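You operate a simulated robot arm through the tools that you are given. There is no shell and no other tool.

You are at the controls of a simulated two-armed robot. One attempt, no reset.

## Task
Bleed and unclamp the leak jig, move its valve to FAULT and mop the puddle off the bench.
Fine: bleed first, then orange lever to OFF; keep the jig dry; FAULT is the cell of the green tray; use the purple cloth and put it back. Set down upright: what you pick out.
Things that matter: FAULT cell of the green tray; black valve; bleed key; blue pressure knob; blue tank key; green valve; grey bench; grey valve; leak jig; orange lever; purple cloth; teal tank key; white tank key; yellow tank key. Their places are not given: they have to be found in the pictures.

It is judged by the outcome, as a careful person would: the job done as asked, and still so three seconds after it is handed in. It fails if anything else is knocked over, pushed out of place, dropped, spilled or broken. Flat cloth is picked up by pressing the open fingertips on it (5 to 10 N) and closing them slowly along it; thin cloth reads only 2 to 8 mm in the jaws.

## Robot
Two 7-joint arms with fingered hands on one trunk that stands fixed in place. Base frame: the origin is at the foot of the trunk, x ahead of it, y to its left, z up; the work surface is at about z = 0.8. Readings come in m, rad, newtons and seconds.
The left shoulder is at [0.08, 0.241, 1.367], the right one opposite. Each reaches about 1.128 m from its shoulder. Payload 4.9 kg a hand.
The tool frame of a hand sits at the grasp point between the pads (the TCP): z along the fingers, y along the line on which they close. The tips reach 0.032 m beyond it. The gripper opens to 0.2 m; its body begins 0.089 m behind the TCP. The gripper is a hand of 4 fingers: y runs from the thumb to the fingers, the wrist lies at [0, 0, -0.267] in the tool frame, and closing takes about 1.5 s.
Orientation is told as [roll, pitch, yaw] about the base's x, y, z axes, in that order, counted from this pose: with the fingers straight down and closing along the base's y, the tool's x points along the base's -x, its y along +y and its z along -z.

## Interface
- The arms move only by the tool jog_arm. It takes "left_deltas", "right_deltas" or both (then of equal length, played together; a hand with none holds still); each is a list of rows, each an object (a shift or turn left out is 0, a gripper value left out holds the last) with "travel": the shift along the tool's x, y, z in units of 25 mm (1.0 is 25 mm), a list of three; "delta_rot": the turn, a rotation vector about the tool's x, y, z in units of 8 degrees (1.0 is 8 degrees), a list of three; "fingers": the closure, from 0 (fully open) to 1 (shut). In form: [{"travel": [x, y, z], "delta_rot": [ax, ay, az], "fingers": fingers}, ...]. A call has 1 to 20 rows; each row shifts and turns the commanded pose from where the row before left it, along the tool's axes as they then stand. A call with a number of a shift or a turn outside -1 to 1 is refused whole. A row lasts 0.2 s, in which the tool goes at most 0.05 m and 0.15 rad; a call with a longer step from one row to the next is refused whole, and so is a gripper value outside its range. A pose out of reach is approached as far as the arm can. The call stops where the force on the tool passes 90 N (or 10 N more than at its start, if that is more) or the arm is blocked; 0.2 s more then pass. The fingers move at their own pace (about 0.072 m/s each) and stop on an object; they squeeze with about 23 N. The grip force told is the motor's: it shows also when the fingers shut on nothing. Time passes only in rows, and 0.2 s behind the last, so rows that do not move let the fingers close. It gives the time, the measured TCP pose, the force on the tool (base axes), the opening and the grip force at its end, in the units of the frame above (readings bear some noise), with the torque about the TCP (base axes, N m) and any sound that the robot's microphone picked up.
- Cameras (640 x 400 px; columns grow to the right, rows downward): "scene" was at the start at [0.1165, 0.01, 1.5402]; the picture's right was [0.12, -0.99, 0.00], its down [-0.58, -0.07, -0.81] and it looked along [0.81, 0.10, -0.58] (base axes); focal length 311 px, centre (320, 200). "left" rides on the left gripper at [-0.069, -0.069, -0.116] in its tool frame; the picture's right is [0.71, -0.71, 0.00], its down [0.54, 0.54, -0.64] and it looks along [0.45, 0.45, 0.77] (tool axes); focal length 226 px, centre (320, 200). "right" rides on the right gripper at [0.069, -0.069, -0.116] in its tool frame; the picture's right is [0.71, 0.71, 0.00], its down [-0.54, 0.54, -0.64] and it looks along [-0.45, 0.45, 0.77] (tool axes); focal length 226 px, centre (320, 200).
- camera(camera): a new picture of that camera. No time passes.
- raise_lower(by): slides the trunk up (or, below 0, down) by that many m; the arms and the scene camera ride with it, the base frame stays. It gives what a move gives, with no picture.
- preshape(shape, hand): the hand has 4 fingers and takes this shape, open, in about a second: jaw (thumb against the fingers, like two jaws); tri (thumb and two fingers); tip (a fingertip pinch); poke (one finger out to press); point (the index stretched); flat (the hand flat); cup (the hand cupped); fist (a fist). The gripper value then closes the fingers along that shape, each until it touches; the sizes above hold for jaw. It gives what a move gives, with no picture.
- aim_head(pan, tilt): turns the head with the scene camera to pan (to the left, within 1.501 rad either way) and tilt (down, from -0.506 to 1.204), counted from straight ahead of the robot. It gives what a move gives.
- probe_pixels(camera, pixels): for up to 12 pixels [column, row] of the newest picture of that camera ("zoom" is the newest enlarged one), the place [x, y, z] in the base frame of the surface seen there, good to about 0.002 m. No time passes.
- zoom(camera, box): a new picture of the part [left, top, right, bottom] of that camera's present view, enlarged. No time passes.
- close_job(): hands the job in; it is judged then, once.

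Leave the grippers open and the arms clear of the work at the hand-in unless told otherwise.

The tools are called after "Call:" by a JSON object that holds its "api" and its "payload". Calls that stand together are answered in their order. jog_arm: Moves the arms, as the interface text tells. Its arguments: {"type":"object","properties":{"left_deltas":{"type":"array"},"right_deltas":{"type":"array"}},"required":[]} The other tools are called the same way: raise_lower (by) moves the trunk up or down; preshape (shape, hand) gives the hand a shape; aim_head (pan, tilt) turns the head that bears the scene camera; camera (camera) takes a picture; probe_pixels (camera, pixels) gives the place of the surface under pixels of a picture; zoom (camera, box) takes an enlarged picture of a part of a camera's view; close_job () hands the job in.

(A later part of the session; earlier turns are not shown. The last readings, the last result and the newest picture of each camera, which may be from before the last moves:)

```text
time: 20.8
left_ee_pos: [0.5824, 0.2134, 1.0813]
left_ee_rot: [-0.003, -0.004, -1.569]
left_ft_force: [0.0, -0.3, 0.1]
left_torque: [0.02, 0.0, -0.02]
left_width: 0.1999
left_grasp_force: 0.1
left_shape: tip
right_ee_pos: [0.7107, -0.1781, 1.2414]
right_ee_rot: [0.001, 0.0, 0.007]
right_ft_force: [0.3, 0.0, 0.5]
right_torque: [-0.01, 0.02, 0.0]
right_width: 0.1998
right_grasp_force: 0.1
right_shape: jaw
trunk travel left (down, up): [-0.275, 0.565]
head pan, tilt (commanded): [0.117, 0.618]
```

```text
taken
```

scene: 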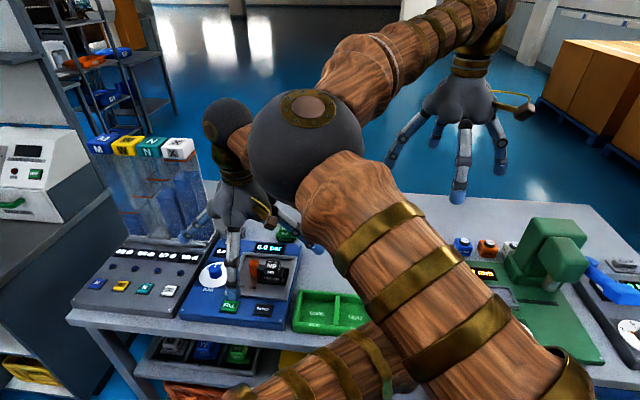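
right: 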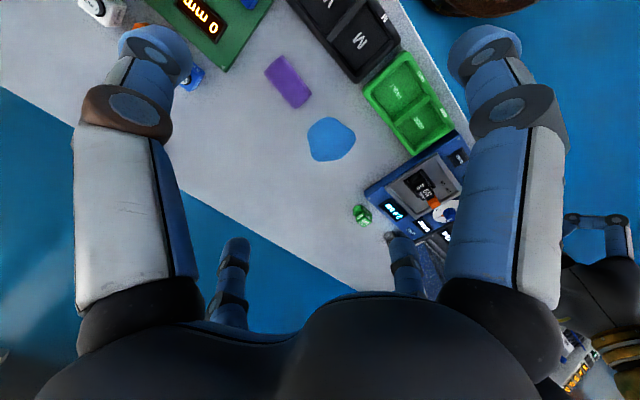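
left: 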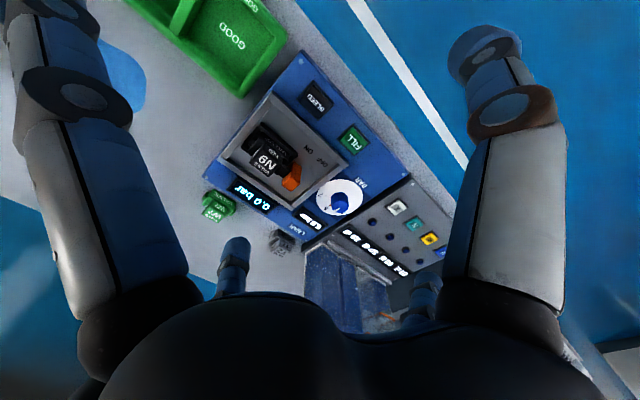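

In the tip shape, two fingers oppose along the closing line; the others are splayed outwards. I close to about 6 cm opening here in the air to see the geometry.

Call:
{"api": "jog_arm", "payload": {"left_deltas": [{"fingers": 0.7}, {}, {}, {}, {}, {}, {}]}}

Call:
{"api": "camera", "payload": {"camera": "left"}}

Call:
{"api": "zoom", "payload": {"camera": "scene", "box": [160, 170, 340, 320]}}

```text
time: 22.4
left_ee_pos: [0.5812, 0.2147, 1.0812]
left_ee_rot: [-0.005, -0.002, -1.569]
left_ft_force: [0.4, 0.5, 0.4]
left_torque: [-0.01, 0.01, 0.03]
left_width: 0.0601
left_grasp_force: 0.0
left_shape: tip
right_ee_pos: [0.711, -0.1785, 1.2409]
right_ee_rot: [0.001, 0.001, 0.008]
right_ft_force: [0.3, -0.1, -0.7]
right_torque: [-0.02, -0.02, -0.03]
right_width: 0.2
right_grasp_force: 0.1
right_shape: jaw
trunk travel left (down, up): [-0.275, 0.565]
head pan, tilt (commanded): [0.117, 0.618]
```

```text
taken
```

left: 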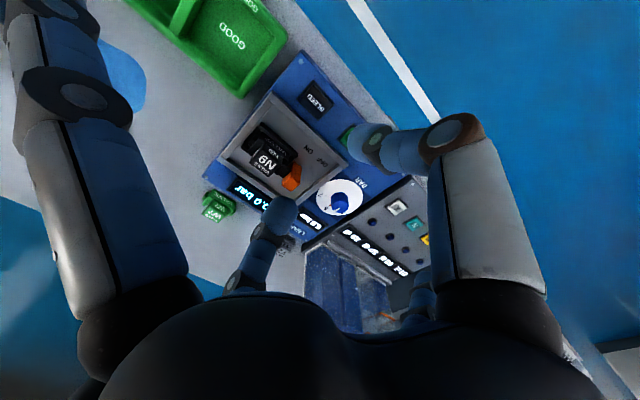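

```text
2.67 times, centred on (250, 245) of scene
```

zoom: 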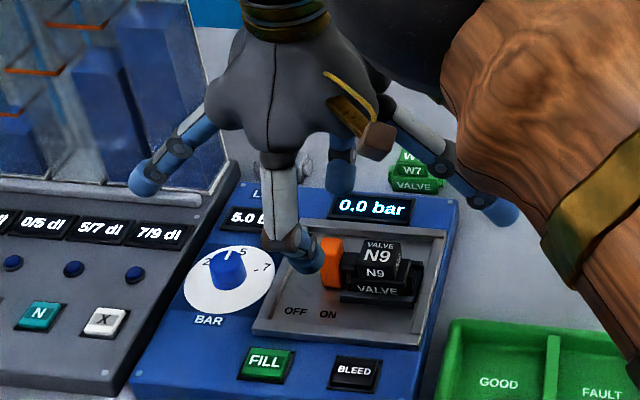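

I probe the splayed fingers' tips and the pinching tips in this zoom.

Call:
{"api": "probe_pixels", "payload": {"camera": "zoom", "pixels": [[140, 185], [505, 213], [310, 262], [343, 185], [175, 150], [440, 155], [275, 240], [300, 100]]}}

Call:
{"api": "probe_pixels", "payload": {"camera": "left", "pixels": [[60, 20], [70, 90], [360, 140], [285, 212], [290, 180], [265, 160]]}}

```text
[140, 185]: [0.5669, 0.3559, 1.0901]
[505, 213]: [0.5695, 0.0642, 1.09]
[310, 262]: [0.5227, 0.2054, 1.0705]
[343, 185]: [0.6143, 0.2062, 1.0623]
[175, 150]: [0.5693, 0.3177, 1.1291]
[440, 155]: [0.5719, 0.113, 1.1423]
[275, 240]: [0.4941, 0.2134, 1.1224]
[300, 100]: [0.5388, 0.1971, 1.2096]
```

```text
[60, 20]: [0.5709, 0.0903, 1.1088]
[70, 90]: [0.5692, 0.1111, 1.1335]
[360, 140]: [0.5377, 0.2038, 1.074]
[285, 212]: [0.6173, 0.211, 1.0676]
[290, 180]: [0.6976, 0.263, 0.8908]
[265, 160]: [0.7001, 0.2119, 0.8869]
```

I check where the tank tower stands relative to the lever before going in: probing its right edge in the scene view.

Call:
{"api": "camera", "payload": {"camera": "scene"}}

Call:
{"api": "probe_pixels", "payload": {"camera": "scene", "pixels": [[205, 235], [195, 180], [120, 240], [180, 155], [100, 150], [160, 248], [205, 248], [180, 146], [212, 245], [200, 215]]}}

```text
taken
```

scene: 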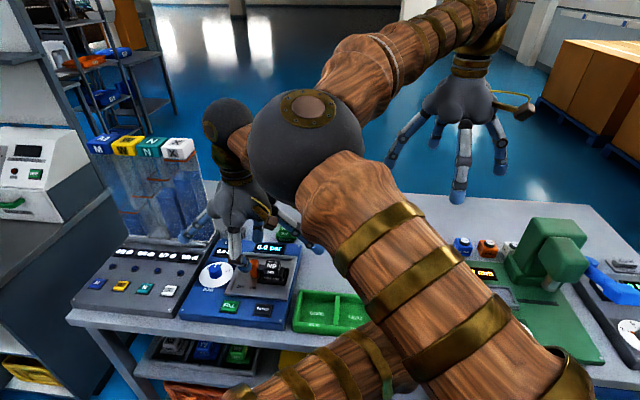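

```text
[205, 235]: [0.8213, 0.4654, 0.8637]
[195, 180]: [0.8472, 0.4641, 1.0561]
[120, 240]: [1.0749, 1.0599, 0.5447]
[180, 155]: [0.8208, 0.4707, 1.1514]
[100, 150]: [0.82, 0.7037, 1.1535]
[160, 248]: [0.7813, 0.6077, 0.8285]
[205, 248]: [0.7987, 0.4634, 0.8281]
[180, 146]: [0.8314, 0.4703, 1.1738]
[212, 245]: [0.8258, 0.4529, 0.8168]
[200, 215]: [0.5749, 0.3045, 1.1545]
```

Tower's nearest face is at x≥0.80, so the lever region is clear of it. I move the pinch above the lever: +0.124 m in x and +0.052 m in y (tool y and x), staying high, then check.

Call:
{"api": "jog_arm", "payload": {"left_deltas": [{"travel": [0.42, 0.99, 0]}, {"travel": [0.42, 0.99, 0]}, {"travel": [0.42, 0.99, 0]}, {"travel": [0.42, 0.99, 0]}, {"travel": [0.42, 0.99, 0]}, {"travel": [0, 0, 1]}, {"travel": [0, 0, 1]}, {"travel": [0, 0, 1]}, {"travel": [0, 0, 1]}]}}

Call:
{"api": "camera", "payload": {"camera": "left"}}

Call:
{"api": "zoom", "payload": {"camera": "scene", "box": [170, 190, 340, 330]}}

```text
time: 24.4
left_ee_pos: [0.7044, 0.2644, 0.9809]
left_ee_rot: [-0.002, -0.004, -1.57]
left_ft_force: [-0.5, -0.2, -0.1]
left_torque: [0.0, 0.03, 0.02]
left_width: 0.0605
left_grasp_force: 0.0
left_shape: tip
right_ee_pos: [0.7105, -0.1791, 1.2422]
right_ee_rot: [0.0, 0.001, 0.009]
right_ft_force: [0.0, -0.2, 0.7]
right_torque: [0.01, 0.01, 0.01]
right_width: 0.1999
right_grasp_force: 0.0
right_shape: jaw
trunk travel left (down, up): [-0.275, 0.565]
head pan, tilt (commanded): [0.117, 0.618]
```

```text
taken
```

left: 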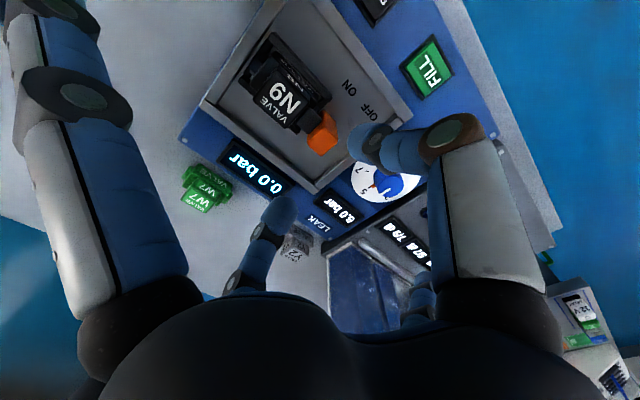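

```text
2.86 times, centred on (255, 260) of scene
```

zoom: 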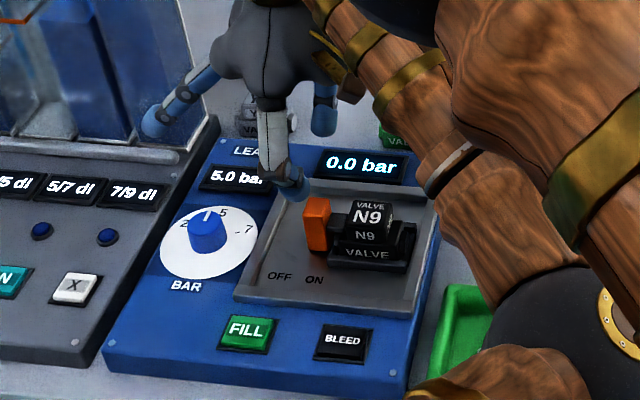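

The left elbow appears near the green tray in the picture, around raw (339,305). I probe its height before lowering further.

Call:
{"api": "camera", "payload": {"camera": "scene"}}

Call:
{"api": "probe_pixels", "payload": {"camera": "scene", "pixels": [[330, 310], [340, 320], [322, 300], [300, 330], [310, 250], [290, 215]]}}

```text
taken
```

scene: 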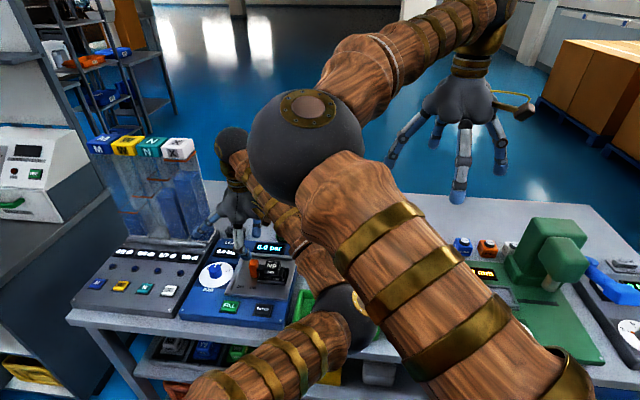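

```text
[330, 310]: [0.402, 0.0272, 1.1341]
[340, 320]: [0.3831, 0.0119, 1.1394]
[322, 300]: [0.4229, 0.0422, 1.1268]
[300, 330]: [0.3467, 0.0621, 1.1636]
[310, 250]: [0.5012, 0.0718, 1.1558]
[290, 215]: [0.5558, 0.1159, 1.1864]
```

The elbow is at z≈1.1, well above the tray. The pinch straddles the lever (lever at (322,137), pads at (375,145) and (278,212)). I lower 7.5 cm with a 2.5 mm shift in +y.

Call:
{"api": "jog_arm", "payload": {"left_deltas": [{"travel": [0.1, 0, 0.5]}, {"travel": [0, 0, 0.5]}, {"travel": [0, 0, 0.5]}, {"travel": [0, 0, 0.5]}, {"travel": [0, 0, 0.5]}, {"travel": [0, 0, 0.4]}]}}

Call:
{"api": "camera", "payload": {"camera": "left"}}

Call:
{"api": "zoom", "payload": {"camera": "scene", "box": [170, 190, 340, 330]}}

```text
time: 25.8
left_ee_pos: [0.7038, 0.2679, 0.9087]
left_ee_rot: [-0.005, -0.004, -1.569]
left_ft_force: [-0.3, -0.4, 0.0]
left_torque: [0.02, 0.02, 0.01]
left_width: 0.0602
left_grasp_force: 0.1
left_shape: tip
right_ee_pos: [0.7108, -0.1778, 1.241]
right_ee_rot: [0.001, 0.001, 0.005]
right_ft_force: [0.2, 0.0, 0.3]
right_torque: [0.04, 0.02, 0.0]
right_width: 0.2
right_grasp_force: 0.0
right_shape: jaw
trunk travel left (down, up): [-0.275, 0.565]
head pan, tilt (commanded): [0.117, 0.618]
```

```text
taken
```

left: 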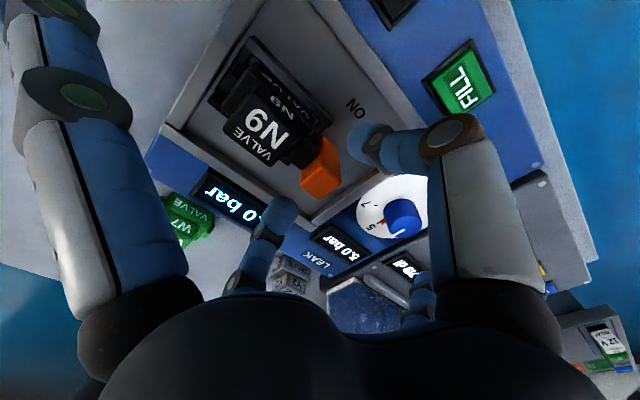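

```text
2.86 times, centred on (255, 260) of scene
```

zoom: 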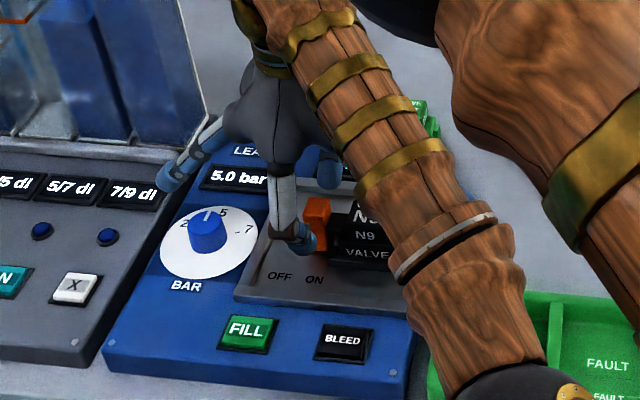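

The pads straddle the lever front and back. I lower 8 mm more and close the pinch on the lever.

Call:
{"api": "jog_arm", "payload": {"left_deltas": [{"travel": [0, 0.04, 0.16]}, {"travel": [0, 0, 0.16]}, {"fingers": 0.8}, {"fingers": 0.85}, {"fingers": 0.9}, {"fingers": 0.95}, {"fingers": 1.0}, {}]}}

Call:
{"api": "camera", "payload": {"camera": "left"}}

```text
time: 27.6
left_ee_pos: [0.7061, 0.2672, 0.9011]
left_ee_rot: [-0.002, -0.002, -1.569]
left_ft_force: [-2.2, -0.3, -3.7]
left_torque: [0.01, 0.04, 0.04]
left_width: 0.0197
left_grasp_force: 22.7
left_shape: tip
right_ee_pos: [0.7111, -0.1792, 1.2419]
right_ee_rot: [-0.001, 0.001, 0.007]
right_ft_force: [0.7, -0.3, -0.1]
right_torque: [-0.02, 0.03, -0.01]
right_width: 0.1998
right_grasp_force: 0.1
right_shape: jaw
trunk travel left (down, up): [-0.275, 0.565]
head pan, tilt (commanded): [0.117, 0.618]
```

```text
taken
```

left: 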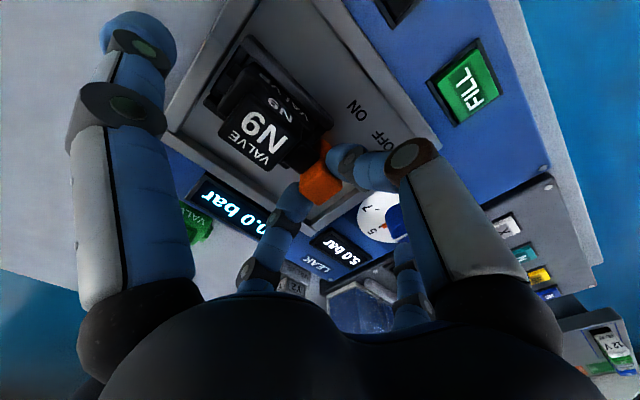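

The lever is gripped (2 cm wide, 22.7 N). Before sliding, I check where the side finger (pixel (135,40)) is, since it travels towards the valve.

Call:
{"api": "probe_pixels", "payload": {"camera": "left", "pixels": [[135, 30], [150, 50], [130, 100], [262, 120], [240, 130], [320, 180], [408, 260]]}}

Call:
{"api": "zoom", "payload": {"camera": "left", "box": [180, 60, 440, 260]}}

Call:
{"api": "zoom", "payload": {"camera": "right", "box": [360, 110, 480, 240]}}

```text
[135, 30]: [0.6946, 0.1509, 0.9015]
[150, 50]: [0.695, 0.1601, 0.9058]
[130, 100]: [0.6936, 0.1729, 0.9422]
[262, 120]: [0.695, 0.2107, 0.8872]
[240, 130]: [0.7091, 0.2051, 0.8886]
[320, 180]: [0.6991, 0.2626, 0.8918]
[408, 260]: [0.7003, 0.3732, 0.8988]
```

```text
2.00 times, centred on (310, 160) of left
```

zoom: 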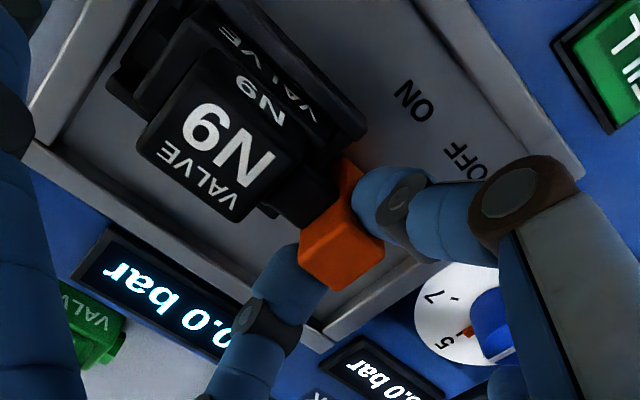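

```text
3.08 times, centred on (420, 175) of right
```

zoom: 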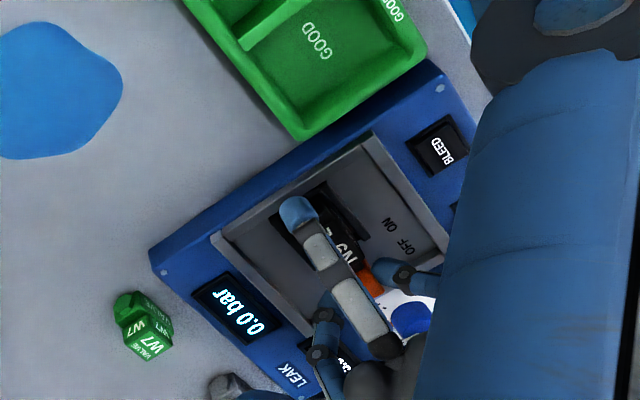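

The side finger's tip is at about the valve's top height and would come over the valve when sliding. I release, raise 8 mm, roll the hand 4° so the valve-side finger lifts, and regrip only as firmly as needed.

Call:
{"api": "jog_arm", "payload": {"left_deltas": [{"fingers": 0.83}, {}, {}, {"travel": [0, 0, -0.36]}, {"delta_rot": [0, -0.5, 0]}, {"fingers": 0.88}, {"fingers": 0.92}, {"fingers": 0.94}, {}, {}]}}

Call:
{"api": "camera", "payload": {"camera": "left"}}

Call:
{"api": "zoom", "payload": {"camera": "right", "box": [360, 110, 480, 240]}}

```text
time: 29.8
left_ee_pos: [0.7054, 0.2684, 0.9093]
left_ee_rot: [-0.003, -0.073, -1.569]
left_ft_force: [-3.5, -0.8, -2.6]
left_torque: [0.02, 0.14, -0.03]
left_width: 0.018
left_grasp_force: 22.9
left_shape: tip
right_ee_pos: [0.7115, -0.1786, 1.2412]
right_ee_rot: [0.0, 0.002, 0.007]
right_ft_force: [-0.8, -0.1, 0.0]
right_torque: [0.0, -0.04, 0.04]
right_width: 0.2001
right_grasp_force: 0.0
right_shape: jaw
trunk travel left (down, up): [-0.275, 0.565]
head pan, tilt (commanded): [0.117, 0.618]
```

```text
taken
```

left: 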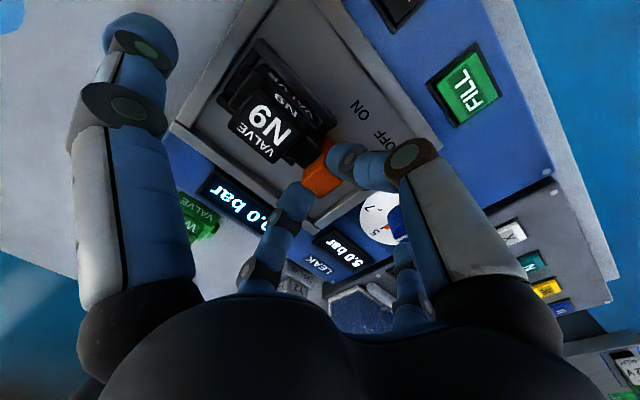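

```text
3.08 times, centred on (420, 175) of right
```

zoom: 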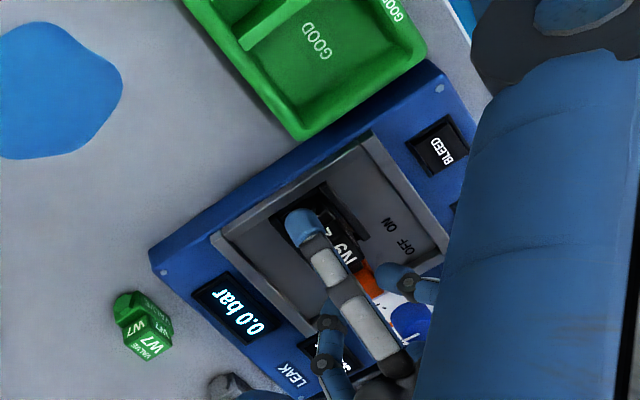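

Regripped with 22.9 N. I check the heights of both side fingers once more.

Call:
{"api": "probe_pixels", "payload": {"camera": "left", "pixels": [[130, 25], [150, 50], [405, 262], [402, 255], [320, 178], [398, 215]]}}

Call:
{"api": "zoom", "payload": {"camera": "scene", "box": [170, 190, 340, 330]}}

```text
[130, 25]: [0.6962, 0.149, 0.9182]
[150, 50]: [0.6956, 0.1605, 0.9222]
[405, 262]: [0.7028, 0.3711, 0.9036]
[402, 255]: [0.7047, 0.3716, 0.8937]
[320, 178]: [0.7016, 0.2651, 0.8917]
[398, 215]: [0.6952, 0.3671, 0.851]
```

```text
2.86 times, centred on (255, 260) of scene
```

zoom: 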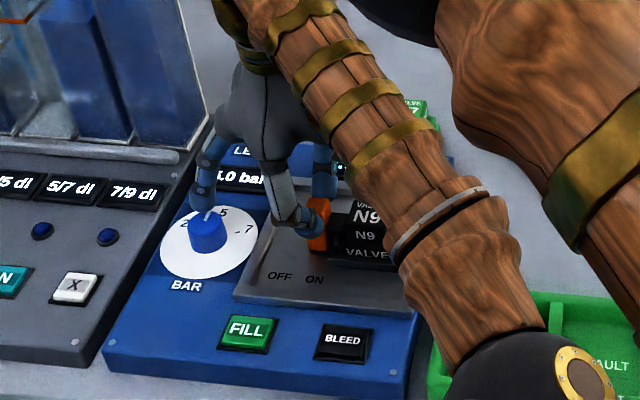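

The knob-side finger passes about 2 cm over the knob, the other is well above the valve. I slide the lever +y by 15 mm in 5 mm rows and read the force.

Call:
{"api": "jog_arm", "payload": {"left_deltas": [{"travel": [0.2, 0, -0.014]}, {"travel": [0.2, 0, -0.014]}, {"travel": [0.2, 0, -0.014]}]}}

Call:
{"api": "zoom", "payload": {"camera": "left", "box": [180, 60, 440, 260]}}

```text
time: 30.6
left_ee_pos: [0.7048, 0.2842, 0.9087]
left_ee_rot: [-0.004, -0.074, -1.569]
left_ft_force: [-2.6, -0.4, -4.8]
left_torque: [0.0, 0.11, -0.01]
left_width: 0.0181
left_grasp_force: 23.0
left_shape: tip
right_ee_pos: [0.7122, -0.1779, 1.24]
right_ee_rot: [-0.001, -0.001, 0.007]
right_ft_force: [0.0, -0.8, 0.2]
right_torque: [0.0, 0.0, 0.0]
right_width: 0.2
right_grasp_force: 0.0
right_shape: jaw
trunk travel left (down, up): [-0.275, 0.565]
head pan, tilt (commanded): [0.117, 0.618]
```

```text
2.00 times, centred on (310, 160) of left
```

zoom: 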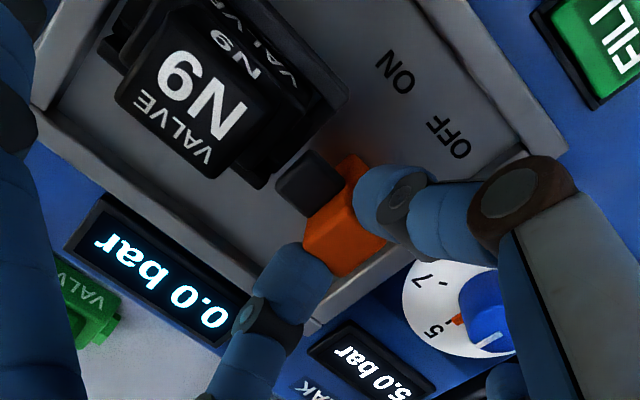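

The lever slides along and the clamp bar has come away from the valve. I continue to the OFF position.

Call:
{"api": "jog_arm", "payload": {"left_deltas": [{"travel": [0.2, 0, -0.014]}, {"travel": [0.2, 0, -0.014]}, {"travel": [0.2, 0, -0.014]}, {"travel": [0.1, 0, -0.007]}]}}

Call:
{"api": "zoom", "payload": {"camera": "left", "box": [180, 60, 440, 260]}}

```text
time: 31.6
left_ee_pos: [0.7063, 0.2968, 0.9109]
left_ee_rot: [-0.004, -0.075, -1.574]
left_ft_force: [-4.6, -18.2, -9.3]
left_torque: [-0.38, 0.16, 0.23]
left_width: 0.0182
left_grasp_force: 22.8
left_shape: tip
right_ee_pos: [0.7111, -0.1802, 1.2417]
right_ee_rot: [0.003, -0.001, 0.008]
right_ft_force: [0.3, 0.3, 0.0]
right_torque: [-0.03, -0.02, 0.03]
right_width: 0.1998
right_grasp_force: 0.1
right_shape: jaw
trunk travel left (down, up): [-0.275, 0.565]
head pan, tilt (commanded): [0.117, 0.618]
```

```text
2.00 times, centred on (310, 160) of left
```

zoom: 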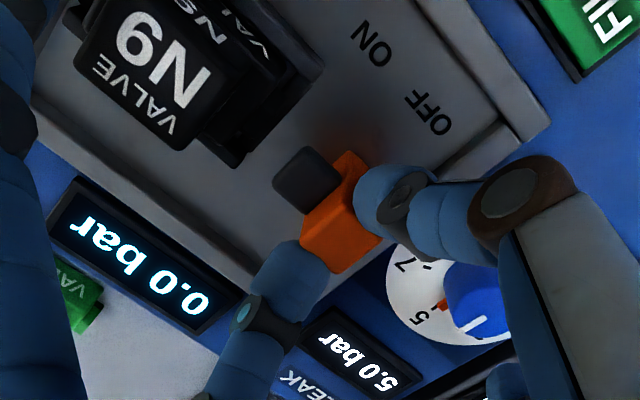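

The lever is at its end stop (18 N back-force), at OFF. I ease off 3 mm of command, open the pinch, and raise straight up.

Call:
{"api": "jog_arm", "payload": {"left_deltas": [{"travel": [-0.12, 0, 0]}, {"fingers": 0.85}, {"fingers": 0.7}, {}, {}, {"travel": [0, 0, -0.5]}, {"travel": [0, 0, -1]}, {"travel": [0, 0, -1]}, {"travel": [0, 0, -1]}, {"travel": [0, 0, -1]}, {"travel": [0, 0, -1]}]}}

Call:
{"api": "camera", "payload": {"camera": "left"}}

Call:
{"api": "zoom", "payload": {"camera": "right", "box": [360, 110, 480, 240]}}

Call:
{"api": "camera", "payload": {"camera": "scene"}}

```text
time: 34.0
left_ee_pos: [0.7064, 0.3093, 1.0461]
left_ee_rot: [-0.003, -0.071, -1.568]
left_ft_force: [-0.3, -0.8, 0.5]
left_torque: [-0.04, 0.01, 0.03]
left_width: 0.0597
left_grasp_force: 0.0
left_shape: tip
right_ee_pos: [0.7117, -0.1789, 1.2412]
right_ee_rot: [-0.001, 0.0, 0.007]
right_ft_force: [-0.7, -0.2, 0.0]
right_torque: [0.02, 0.0, 0.0]
right_width: 0.1998
right_grasp_force: 0.0
right_shape: jaw
trunk travel left (down, up): [-0.275, 0.565]
head pan, tilt (commanded): [0.117, 0.618]
```

```text
taken
```

left: 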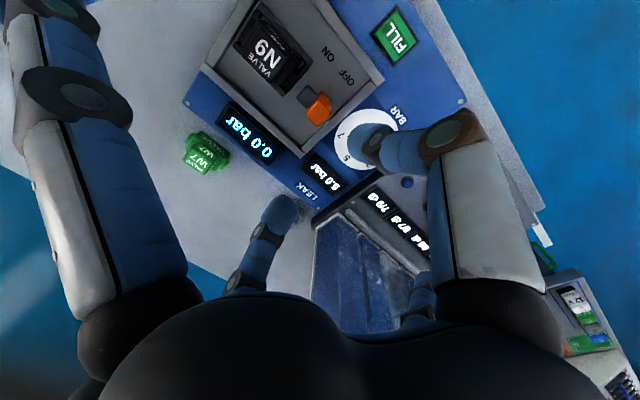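

```text
3.08 times, centred on (420, 175) of right
```

zoom: 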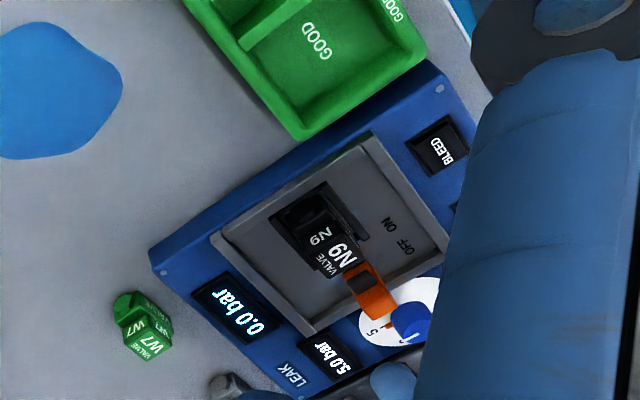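

```text
taken
```

scene: 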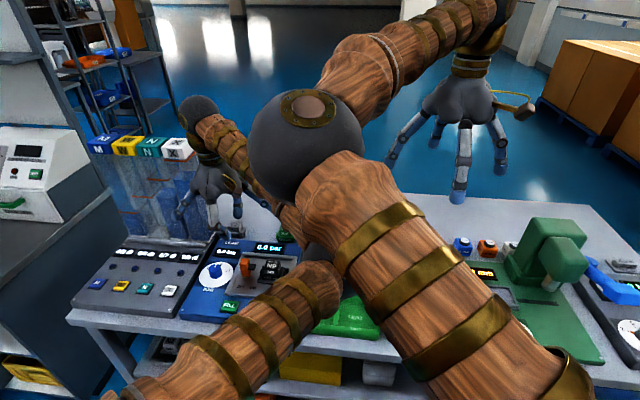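

The lever is at OFF. Now I study the black valve N9 in its nest: zooming with the left camera.

Call:
{"api": "zoom", "payload": {"camera": "left", "box": [200, 0, 360, 120]}}

Call:
{"api": "zoom", "payload": {"camera": "scene", "box": [230, 235, 300, 290]}}

```text
3.33 times, centred on (280, 60) of left
```

zoom: 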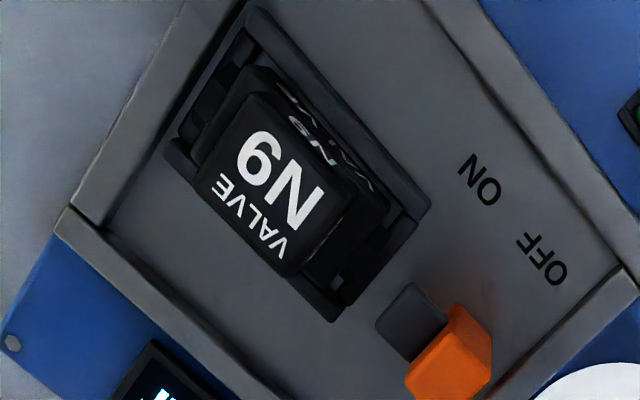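

```text
7.27 times, centred on (265, 262) of scene
```

zoom: 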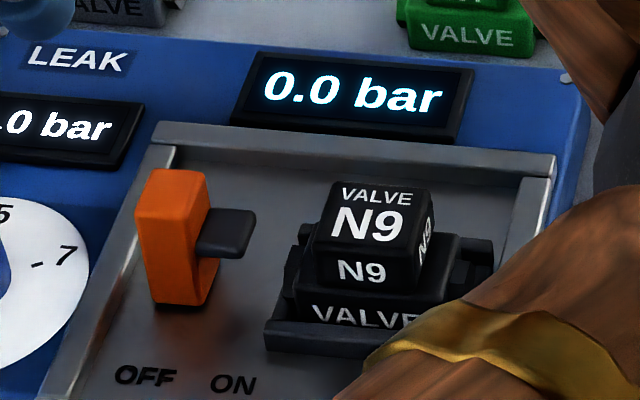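

I probe the valve's cube and base edges in this scene zoom.

Call:
{"api": "probe_pixels", "payload": {"camera": "zoom", "pixels": [[340, 190], [420, 195], [325, 245], [410, 240], [330, 280], [405, 280], [300, 310], [420, 310], [430, 215], [450, 260], [480, 255], [300, 340]]}}

Call:
{"api": "probe_pixels", "payload": {"camera": "left", "pixels": [[270, 45], [264, 32], [290, 55], [272, 77], [258, 62], [300, 50], [266, 12], [256, 40], [280, 85], [306, 60]]}}

```text
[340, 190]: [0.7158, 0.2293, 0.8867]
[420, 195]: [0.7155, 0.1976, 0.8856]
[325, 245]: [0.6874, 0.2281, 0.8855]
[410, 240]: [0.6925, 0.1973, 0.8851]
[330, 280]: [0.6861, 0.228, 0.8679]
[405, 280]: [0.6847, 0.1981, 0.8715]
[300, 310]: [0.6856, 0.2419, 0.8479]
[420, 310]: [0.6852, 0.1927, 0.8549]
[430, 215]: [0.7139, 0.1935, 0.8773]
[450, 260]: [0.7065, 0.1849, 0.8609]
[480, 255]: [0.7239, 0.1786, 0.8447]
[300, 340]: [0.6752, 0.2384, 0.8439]
```

```text
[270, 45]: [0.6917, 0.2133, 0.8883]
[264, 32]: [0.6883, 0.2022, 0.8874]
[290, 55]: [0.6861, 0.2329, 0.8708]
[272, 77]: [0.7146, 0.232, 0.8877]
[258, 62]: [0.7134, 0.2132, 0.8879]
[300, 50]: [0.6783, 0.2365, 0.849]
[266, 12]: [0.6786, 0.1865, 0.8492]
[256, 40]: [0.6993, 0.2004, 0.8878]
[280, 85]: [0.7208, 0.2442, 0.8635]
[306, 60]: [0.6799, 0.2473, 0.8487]
```

The valve: cube x 0.685–0.719, y 0.194–0.232, top z 0.888; base below it sits between low nest walls (z≤0.85). I'll pinch it front/back (along x), rolling the hand 8° the other way so the lever-side finger stays above the lever. First roll and move over the valve at a safe height.

Call:
{"api": "jog_arm", "payload": {"left_deltas": [{"delta_rot": [0, 1, 0]}, {"delta_rot": [0, 0.5, 0]}, {"travel": [-0.983, -0.045, -0.136]}, {"travel": [-0.983, -0.045, -0.136]}, {"travel": [-0.983, -0.045, -0.136]}, {"travel": [-0.983, -0.045, -0.136]}, {"travel": [-0.118, 0, 0.852]}, {"travel": [-0.118, 0, 0.852]}, {"travel": [-0.118, 0, 0.852]}]}}

Call:
{"api": "camera", "payload": {"camera": "left"}}

Call:
{"api": "camera", "payload": {"camera": "scene"}}

```text
time: 36.0
left_ee_pos: [0.7006, 0.2075, 0.9822]
left_ee_rot: [-0.005, 0.135, -1.572]
left_ft_force: [0.1, -0.2, -0.1]
left_torque: [-0.02, -0.01, 0.01]
left_width: 0.0595
left_grasp_force: 0.0
left_shape: tip
right_ee_pos: [0.7112, -0.1781, 1.2415]
right_ee_rot: [0.001, 0.002, 0.006]
right_ft_force: [0.2, 0.1, -1.4]
right_torque: [0.0, -0.01, 0.02]
right_width: 0.1997
right_grasp_force: 0.1
right_shape: jaw
trunk travel left (down, up): [-0.275, 0.565]
head pan, tilt (commanded): [0.117, 0.618]
```

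```text
taken
```

left: 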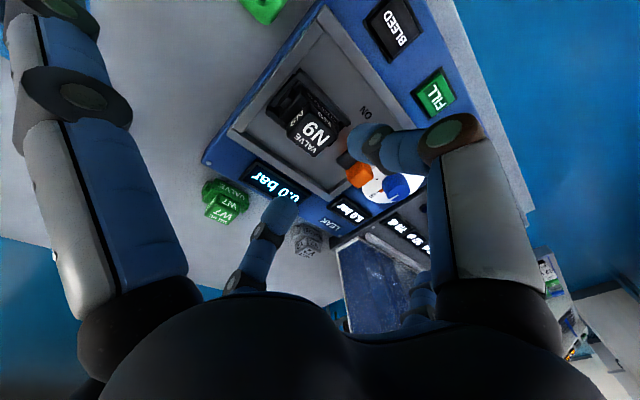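

```text
taken
```

scene: 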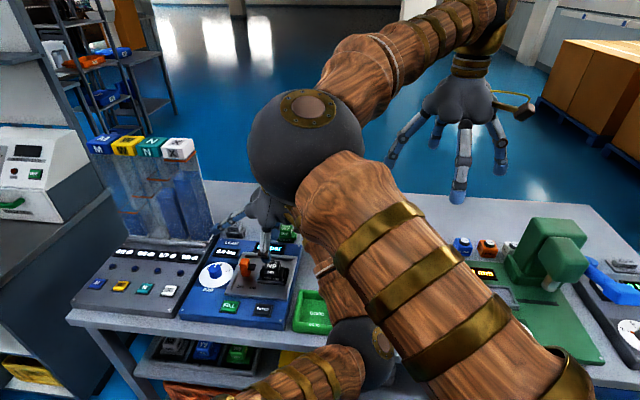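

I check clearance between the two arms and the elbow height: probing left elbow (365,350), left forearm (330,280) and right elbow (310,150), right upper arm (380,260).

Call:
{"api": "probe_pixels", "payload": {"camera": "scene", "pixels": [[355, 345], [375, 345], [335, 285], [305, 160], [350, 220], [400, 300], [300, 210], [266, 212]]}}

Call:
{"api": "zoom", "payload": {"camera": "scene", "box": [220, 200, 320, 300]}}

```text
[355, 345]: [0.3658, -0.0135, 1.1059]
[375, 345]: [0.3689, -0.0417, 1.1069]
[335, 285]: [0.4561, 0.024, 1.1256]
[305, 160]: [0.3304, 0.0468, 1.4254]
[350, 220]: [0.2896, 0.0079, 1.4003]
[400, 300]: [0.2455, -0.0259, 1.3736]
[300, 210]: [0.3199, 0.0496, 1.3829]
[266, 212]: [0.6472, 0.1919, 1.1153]
```

```text
4.00 times, centred on (270, 250) of scene
```

zoom: 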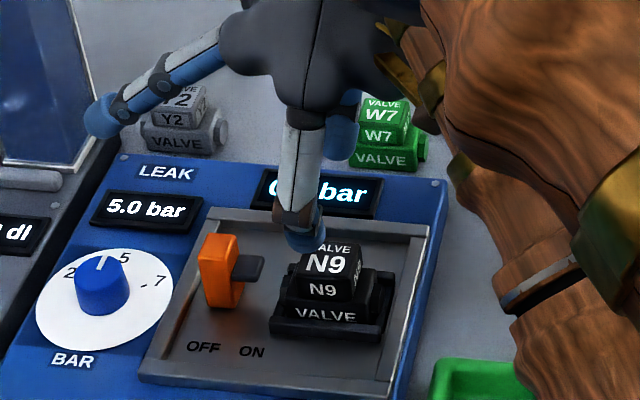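

Arms are well apart. The tips will come to y≈0.212, centred on the valve. I lower 7 cm and look.

Call:
{"api": "jog_arm", "payload": {"left_deltas": [{"travel": [-0.096, 0.05, 0.693]}, {"travel": [-0.096, 0, 0.693]}, {"travel": [-0.096, 0, 0.693]}, {"travel": [-0.096, 0, 0.693]}]}}

Call:
{"api": "camera", "payload": {"camera": "left"}}

Call:
{"api": "zoom", "payload": {"camera": "scene", "box": [220, 200, 320, 300]}}

Call:
{"api": "zoom", "payload": {"camera": "right", "box": [360, 110, 480, 240]}}

```text
time: 37.0
left_ee_pos: [0.7036, 0.2082, 0.9111]
left_ee_rot: [-0.003, 0.136, -1.57]
left_ft_force: [-0.4, 0.0, 1.1]
left_torque: [-0.02, 0.06, 0.01]
left_width: 0.0599
left_grasp_force: 0.0
left_shape: tip
right_ee_pos: [0.7123, -0.1779, 1.2417]
right_ee_rot: [0.0, 0.001, 0.007]
right_ft_force: [0.4, 1.2, 1.1]
right_torque: [0.01, 0.02, 0.01]
right_width: 0.1998
right_grasp_force: 0.0
right_shape: jaw
trunk travel left (down, up): [-0.275, 0.565]
head pan, tilt (commanded): [0.117, 0.618]
```

```text
taken
```

left: 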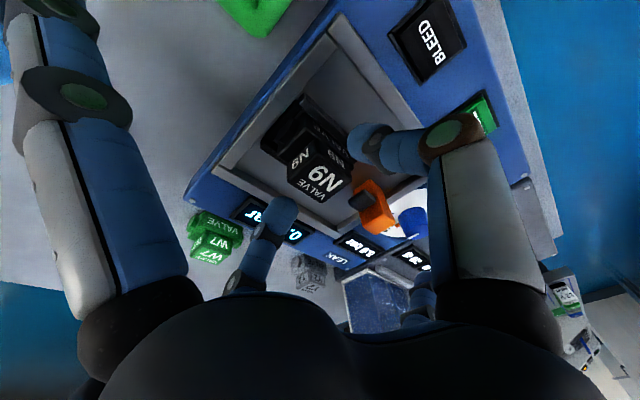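

```text
4.00 times, centred on (270, 250) of scene
```

zoom: 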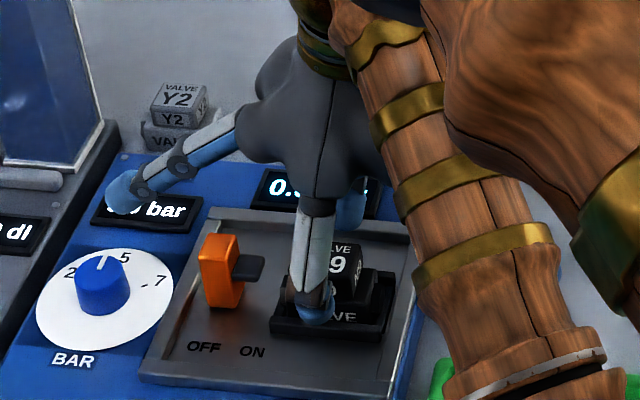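

```text
3.08 times, centred on (420, 175) of right
```

zoom: 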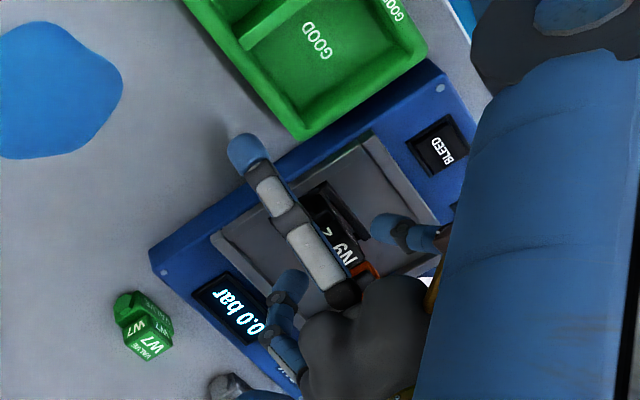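

The pinch straddles the valve front/back. I lower 10 mm more and close slowly.

Call:
{"api": "jog_arm", "payload": {"left_deltas": [{"travel": [-0.028, 0, 0.2]}, {"travel": [-0.028, 0, 0.2]}, {"fingers": 0.75}, {"fingers": 0.79}, {"fingers": 0.82}, {"fingers": 0.85}, {"fingers": 0.88}, {}]}}

Call:
{"api": "camera", "payload": {"camera": "left"}}

Call:
{"api": "zoom", "payload": {"camera": "scene", "box": [220, 200, 320, 300]}}

```text
time: 38.8
left_ee_pos: [0.7042, 0.2094, 0.9007]
left_ee_rot: [-0.005, 0.135, -1.571]
left_ft_force: [0.0, 1.2, -0.2]
left_torque: [-0.01, -0.02, -0.01]
left_width: 0.0299
left_grasp_force: 23.3
left_shape: tip
right_ee_pos: [0.711, -0.1789, 1.2412]
right_ee_rot: [0.0, 0.001, 0.009]
right_ft_force: [0.0, 0.5, 0.0]
right_torque: [-0.01, -0.01, 0.01]
right_width: 0.1998
right_grasp_force: 0.0
right_shape: jaw
trunk travel left (down, up): [-0.275, 0.565]
head pan, tilt (commanded): [0.117, 0.618]
```

```text
taken
```

left: 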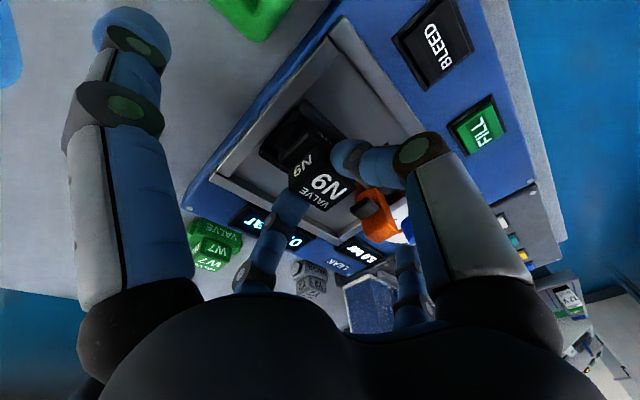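

```text
4.00 times, centred on (270, 250) of scene
```

zoom: 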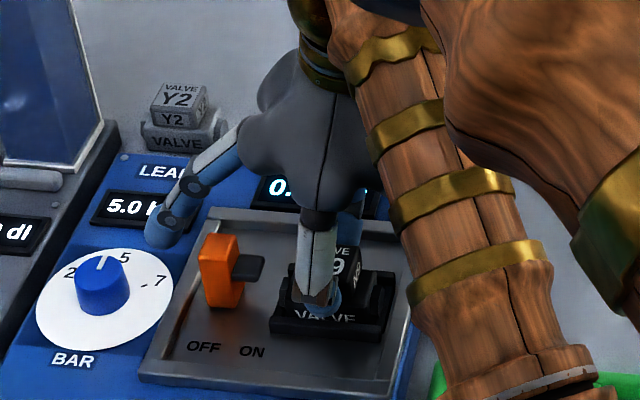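

The valve is gripped (3 cm, 23 N). I lift straight up, first 2 cm, reading the force.

Call:
{"api": "jog_arm", "payload": {"left_deltas": [{"travel": [0.027, 0, -0.198]}, {"travel": [0.027, 0, -0.198]}, {"travel": [0.027, 0, -0.198]}, {"travel": [0.027, 0, -0.198]}]}}

Call:
{"api": "zoom", "payload": {"camera": "scene", "box": [220, 200, 320, 300]}}

Call:
{"api": "camera", "payload": {"camera": "left"}}

```text
time: 39.8
left_ee_pos: [0.7028, 0.2089, 0.9209]
left_ee_rot: [-0.003, 0.14, -1.572]
left_ft_force: [0.2, -0.8, -0.7]
left_torque: [-0.02, -0.02, -0.01]
left_width: 0.0297
left_grasp_force: 22.9
left_shape: tip
right_ee_pos: [0.7111, -0.1783, 1.2412]
right_ee_rot: [-0.001, 0.0, 0.007]
right_ft_force: [-0.4, -0.5, 0.5]
right_torque: [0.01, 0.02, 0.02]
right_width: 0.2
right_grasp_force: 0.0
right_shape: jaw
trunk travel left (down, up): [-0.275, 0.565]
head pan, tilt (commanded): [0.117, 0.618]
```

```text
4.00 times, centred on (270, 250) of scene
```

zoom: 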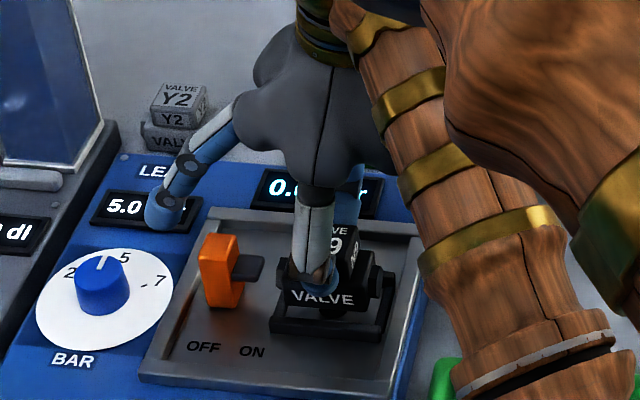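

```text
taken
```

left: 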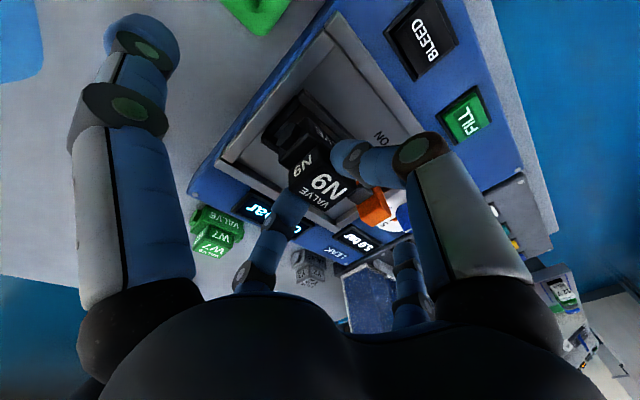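

The valve rises cleanly with the grip. I lift it 10 cm further, straight up.

Call:
{"api": "jog_arm", "payload": {"left_deltas": [{"travel": [0.069, 0, -0.495]}, {"travel": [0.137, 0, -0.99]}, {"travel": [0.137, 0, -0.99]}, {"travel": [0.137, 0, -0.99]}, {"travel": [0.069, 0, -0.495]}]}}

Call:
{"api": "camera", "payload": {"camera": "left"}}

Call:
{"api": "camera", "payload": {"camera": "right"}}

Call:
{"api": "camera", "payload": {"camera": "scene"}}

```text
time: 41.0
left_ee_pos: [0.7029, 0.2087, 1.0225]
left_ee_rot: [-0.002, 0.139, -1.571]
left_ft_force: [0.2, 0.7, -2.1]
left_torque: [0.02, -0.01, -0.01]
left_width: 0.03
left_grasp_force: 22.9
left_shape: tip
right_ee_pos: [0.7115, -0.1783, 1.2403]
right_ee_rot: [0.0, 0.0, 0.005]
right_ft_force: [-0.5, -0.6, 0.5]
right_torque: [-0.03, -0.01, -0.03]
right_width: 0.2
right_grasp_force: 0.1
right_shape: jaw
trunk travel left (down, up): [-0.275, 0.565]
head pan, tilt (commanded): [0.117, 0.618]
```

```text
taken
```

left: 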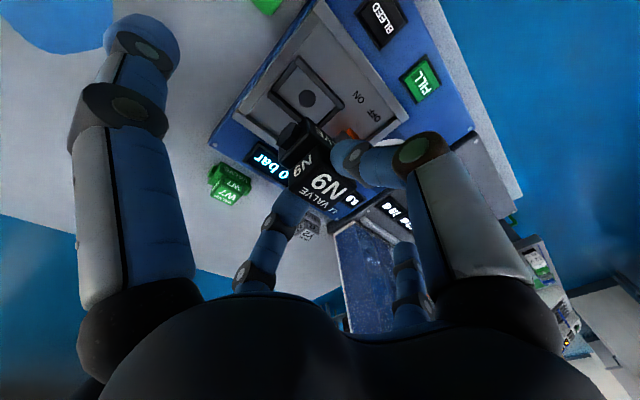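

```text
taken
```

right: 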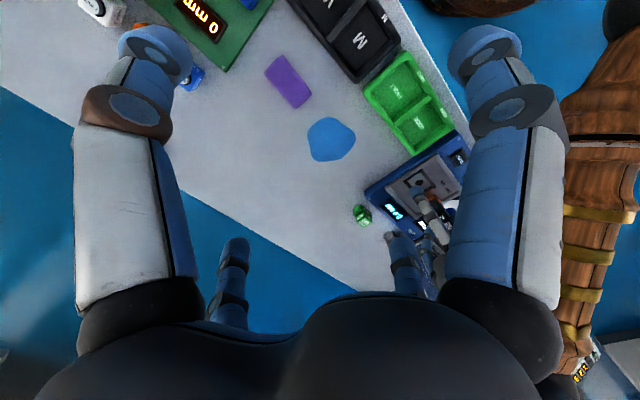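

```text
taken
```

scene: 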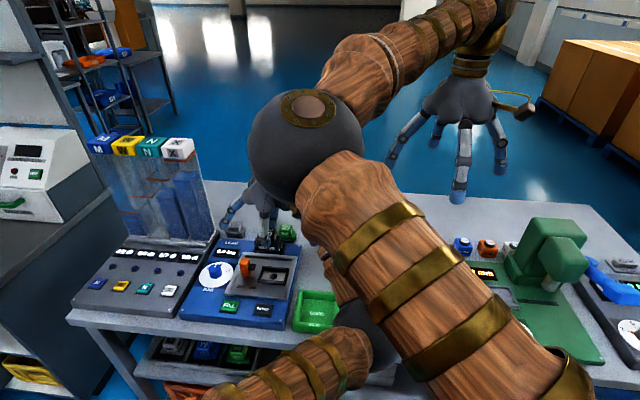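

The valve is held upright above the jig. Now I look at the green tray in the right camera and probe its cells, rims and the black tray beside it.

Call:
{"api": "zoom", "payload": {"camera": "right", "box": [300, 0, 480, 160]}}

Call:
{"api": "probe_pixels", "payload": {"camera": "zoom", "pixels": [[380, 305], [470, 425]]}}

```text
2.50 times, centred on (390, 80) of right
```

zoom: 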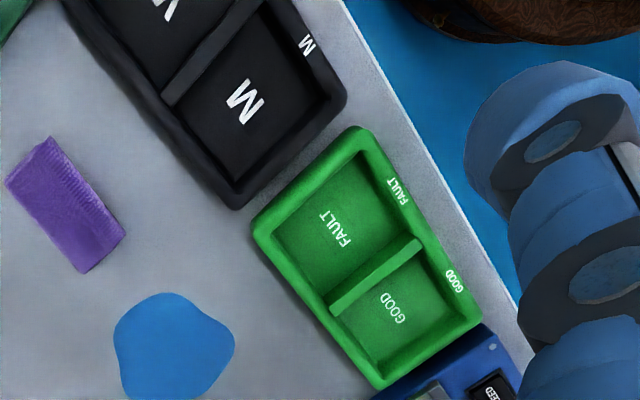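

```text
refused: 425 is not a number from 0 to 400
```

I probe the FAULT cell's inner corners and floor, divider, rims, and black tray rim in this zoom.

Call:
{"api": "probe_pixels", "payload": {"camera": "zoom", "pixels": [[335, 228], [355, 165], [275, 232], [385, 230], [325, 285], [360, 140], [260, 222], [375, 275], [235, 200], [335, 100], [240, 180], [315, 100]]}}

Call:
{"api": "probe_pixels", "payload": {"camera": "zoom", "pixels": [[65, 205], [45, 145], [10, 185], [85, 270], [122, 235], [170, 345], [120, 320], [232, 340], [175, 296], [150, 395], [205, 390], [65, 220]]}}

```text
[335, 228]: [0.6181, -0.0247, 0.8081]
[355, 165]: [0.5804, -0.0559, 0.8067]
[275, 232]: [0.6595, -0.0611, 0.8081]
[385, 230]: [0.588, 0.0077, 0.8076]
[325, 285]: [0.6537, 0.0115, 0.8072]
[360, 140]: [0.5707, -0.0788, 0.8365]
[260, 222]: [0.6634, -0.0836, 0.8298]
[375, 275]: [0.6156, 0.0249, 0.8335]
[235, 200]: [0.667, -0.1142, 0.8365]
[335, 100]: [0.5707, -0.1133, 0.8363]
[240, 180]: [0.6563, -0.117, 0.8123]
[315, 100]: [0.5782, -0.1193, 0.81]
```

```text
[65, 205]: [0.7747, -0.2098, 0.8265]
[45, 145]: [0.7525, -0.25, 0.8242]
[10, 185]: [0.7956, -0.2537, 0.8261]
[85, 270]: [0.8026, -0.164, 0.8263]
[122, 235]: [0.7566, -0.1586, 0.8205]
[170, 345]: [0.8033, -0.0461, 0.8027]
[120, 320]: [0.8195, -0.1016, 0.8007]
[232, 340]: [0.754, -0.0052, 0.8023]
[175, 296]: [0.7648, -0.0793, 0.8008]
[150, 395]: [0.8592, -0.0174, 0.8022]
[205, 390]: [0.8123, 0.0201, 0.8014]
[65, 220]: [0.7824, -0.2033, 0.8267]
```

The FAULT cell's inside is x 0.578–0.665, y -0.07–0.017, floor z 0.808; centre ≈ (0.622, -0.026). The cloth is a folded pad (top z 0.826). Before bringing the left arm over, the right hand must give room; I check the green machine's height on the right at scene pixels (555,225), (580,270).

Call:
{"api": "probe_pixels", "payload": {"camera": "scene", "pixels": [[555, 225], [580, 260], [540, 245], [490, 180], [465, 190], [500, 165], [600, 270], [625, 260]]}}

```text
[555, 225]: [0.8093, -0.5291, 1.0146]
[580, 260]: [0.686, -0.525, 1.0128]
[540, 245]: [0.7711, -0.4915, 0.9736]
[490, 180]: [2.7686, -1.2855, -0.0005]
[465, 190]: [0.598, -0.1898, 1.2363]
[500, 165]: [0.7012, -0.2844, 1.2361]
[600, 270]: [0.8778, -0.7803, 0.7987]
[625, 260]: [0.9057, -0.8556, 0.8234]
```

The machine's top is z≈1.015, the right hand's tips are at 1.21: safe. I move the right hand 0.2 m to the right.

Call:
{"api": "jog_arm", "payload": {"right_deltas": [{"travel": [0, -1, 0]}, {"travel": [0, -1, 0]}, {"travel": [0, -1, 0]}, {"travel": [0, -1, 0]}, {"travel": [0, -1, 0]}, {"travel": [0, -1, 0]}, {"travel": [0, -1, 0]}, {"travel": [0, -1, 0]}]}}

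Call:
{"api": "camera", "payload": {"camera": "scene"}}

Call:
{"api": "camera", "payload": {"camera": "right"}}

```text
time: 42.8
left_ee_pos: [0.7029, 0.2082, 1.0221]
left_ee_rot: [-0.003, 0.139, -1.57]
left_ft_force: [0.7, -1.4, -1.5]
left_torque: [-0.02, -0.03, 0.01]
left_width: 0.0298
left_grasp_force: 23.2
left_shape: tip
right_ee_pos: [0.7118, -0.3782, 1.2398]
right_ee_rot: [0.002, 0.003, 0.006]
right_ft_force: [-0.3, -0.7, 0.1]
right_torque: [0.05, 0.03, 0.0]
right_width: 0.2
right_grasp_force: 0.1
right_shape: jaw
trunk travel left (down, up): [-0.275, 0.565]
head pan, tilt (commanded): [0.117, 0.618]
```

```text
taken
```

scene: 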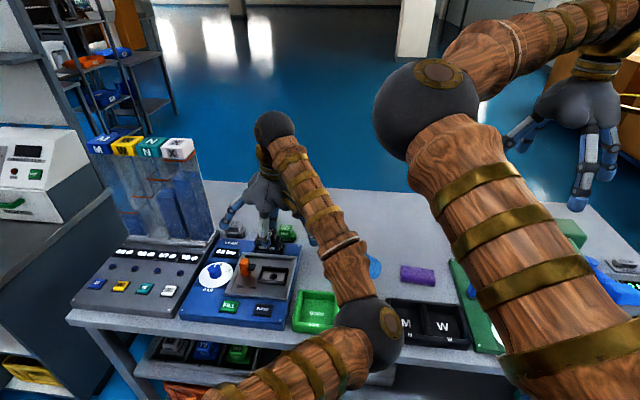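

```text
taken
```

right: 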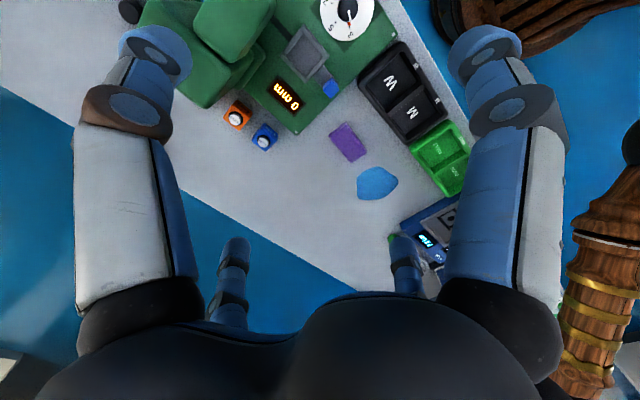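

Clear now. I carry the valve at constant height toward the tray, first 15 cm to the right and 5 cm back.

Call:
{"api": "jog_arm", "payload": {"left_deltas": [{"travel": [-0.5, -0.2, -0.068]}, {"travel": [-0.99, -0.34, -0.137]}, {"travel": [-0.99, -0.34, -0.137]}, {"travel": [-0.99, -0.34, -0.137]}, {"travel": [-0.99, -0.34, -0.137]}, {"travel": [-0.99, -0.34, -0.137]}]}}

Call:
{"api": "camera", "payload": {"camera": "scene"}}

Call:
{"api": "camera", "payload": {"camera": "left"}}

```text
time: 44.2
left_ee_pos: [0.6554, 0.0712, 1.0225]
left_ee_rot: [-0.003, 0.137, -1.569]
left_ft_force: [-0.3, -0.2, -1.8]
left_torque: [0.01, 0.0, 0.0]
left_width: 0.03
left_grasp_force: 22.8
left_shape: tip
right_ee_pos: [0.7125, -0.3786, 1.2408]
right_ee_rot: [0.001, 0.001, 0.009]
right_ft_force: [-0.4, -0.5, 0.1]
right_torque: [-0.01, -0.03, 0.0]
right_width: 0.1999
right_grasp_force: 0.1
right_shape: jaw
trunk travel left (down, up): [-0.275, 0.565]
head pan, tilt (commanded): [0.117, 0.618]
```

```text
taken
```

scene: 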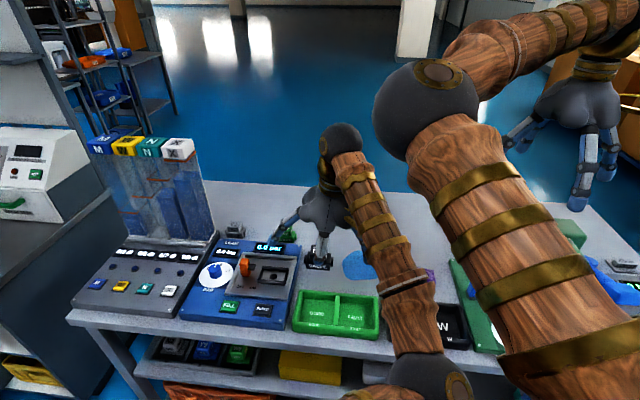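

```text
taken
```

left: 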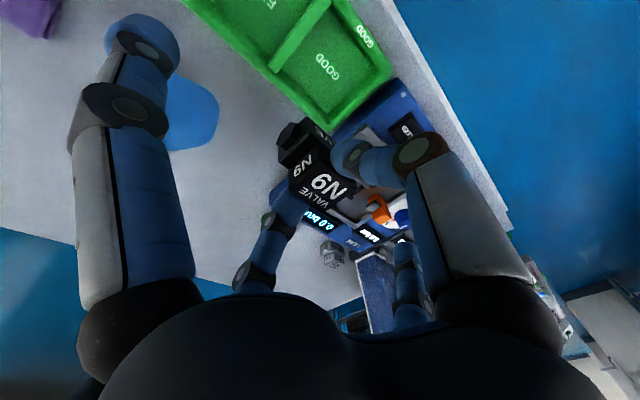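

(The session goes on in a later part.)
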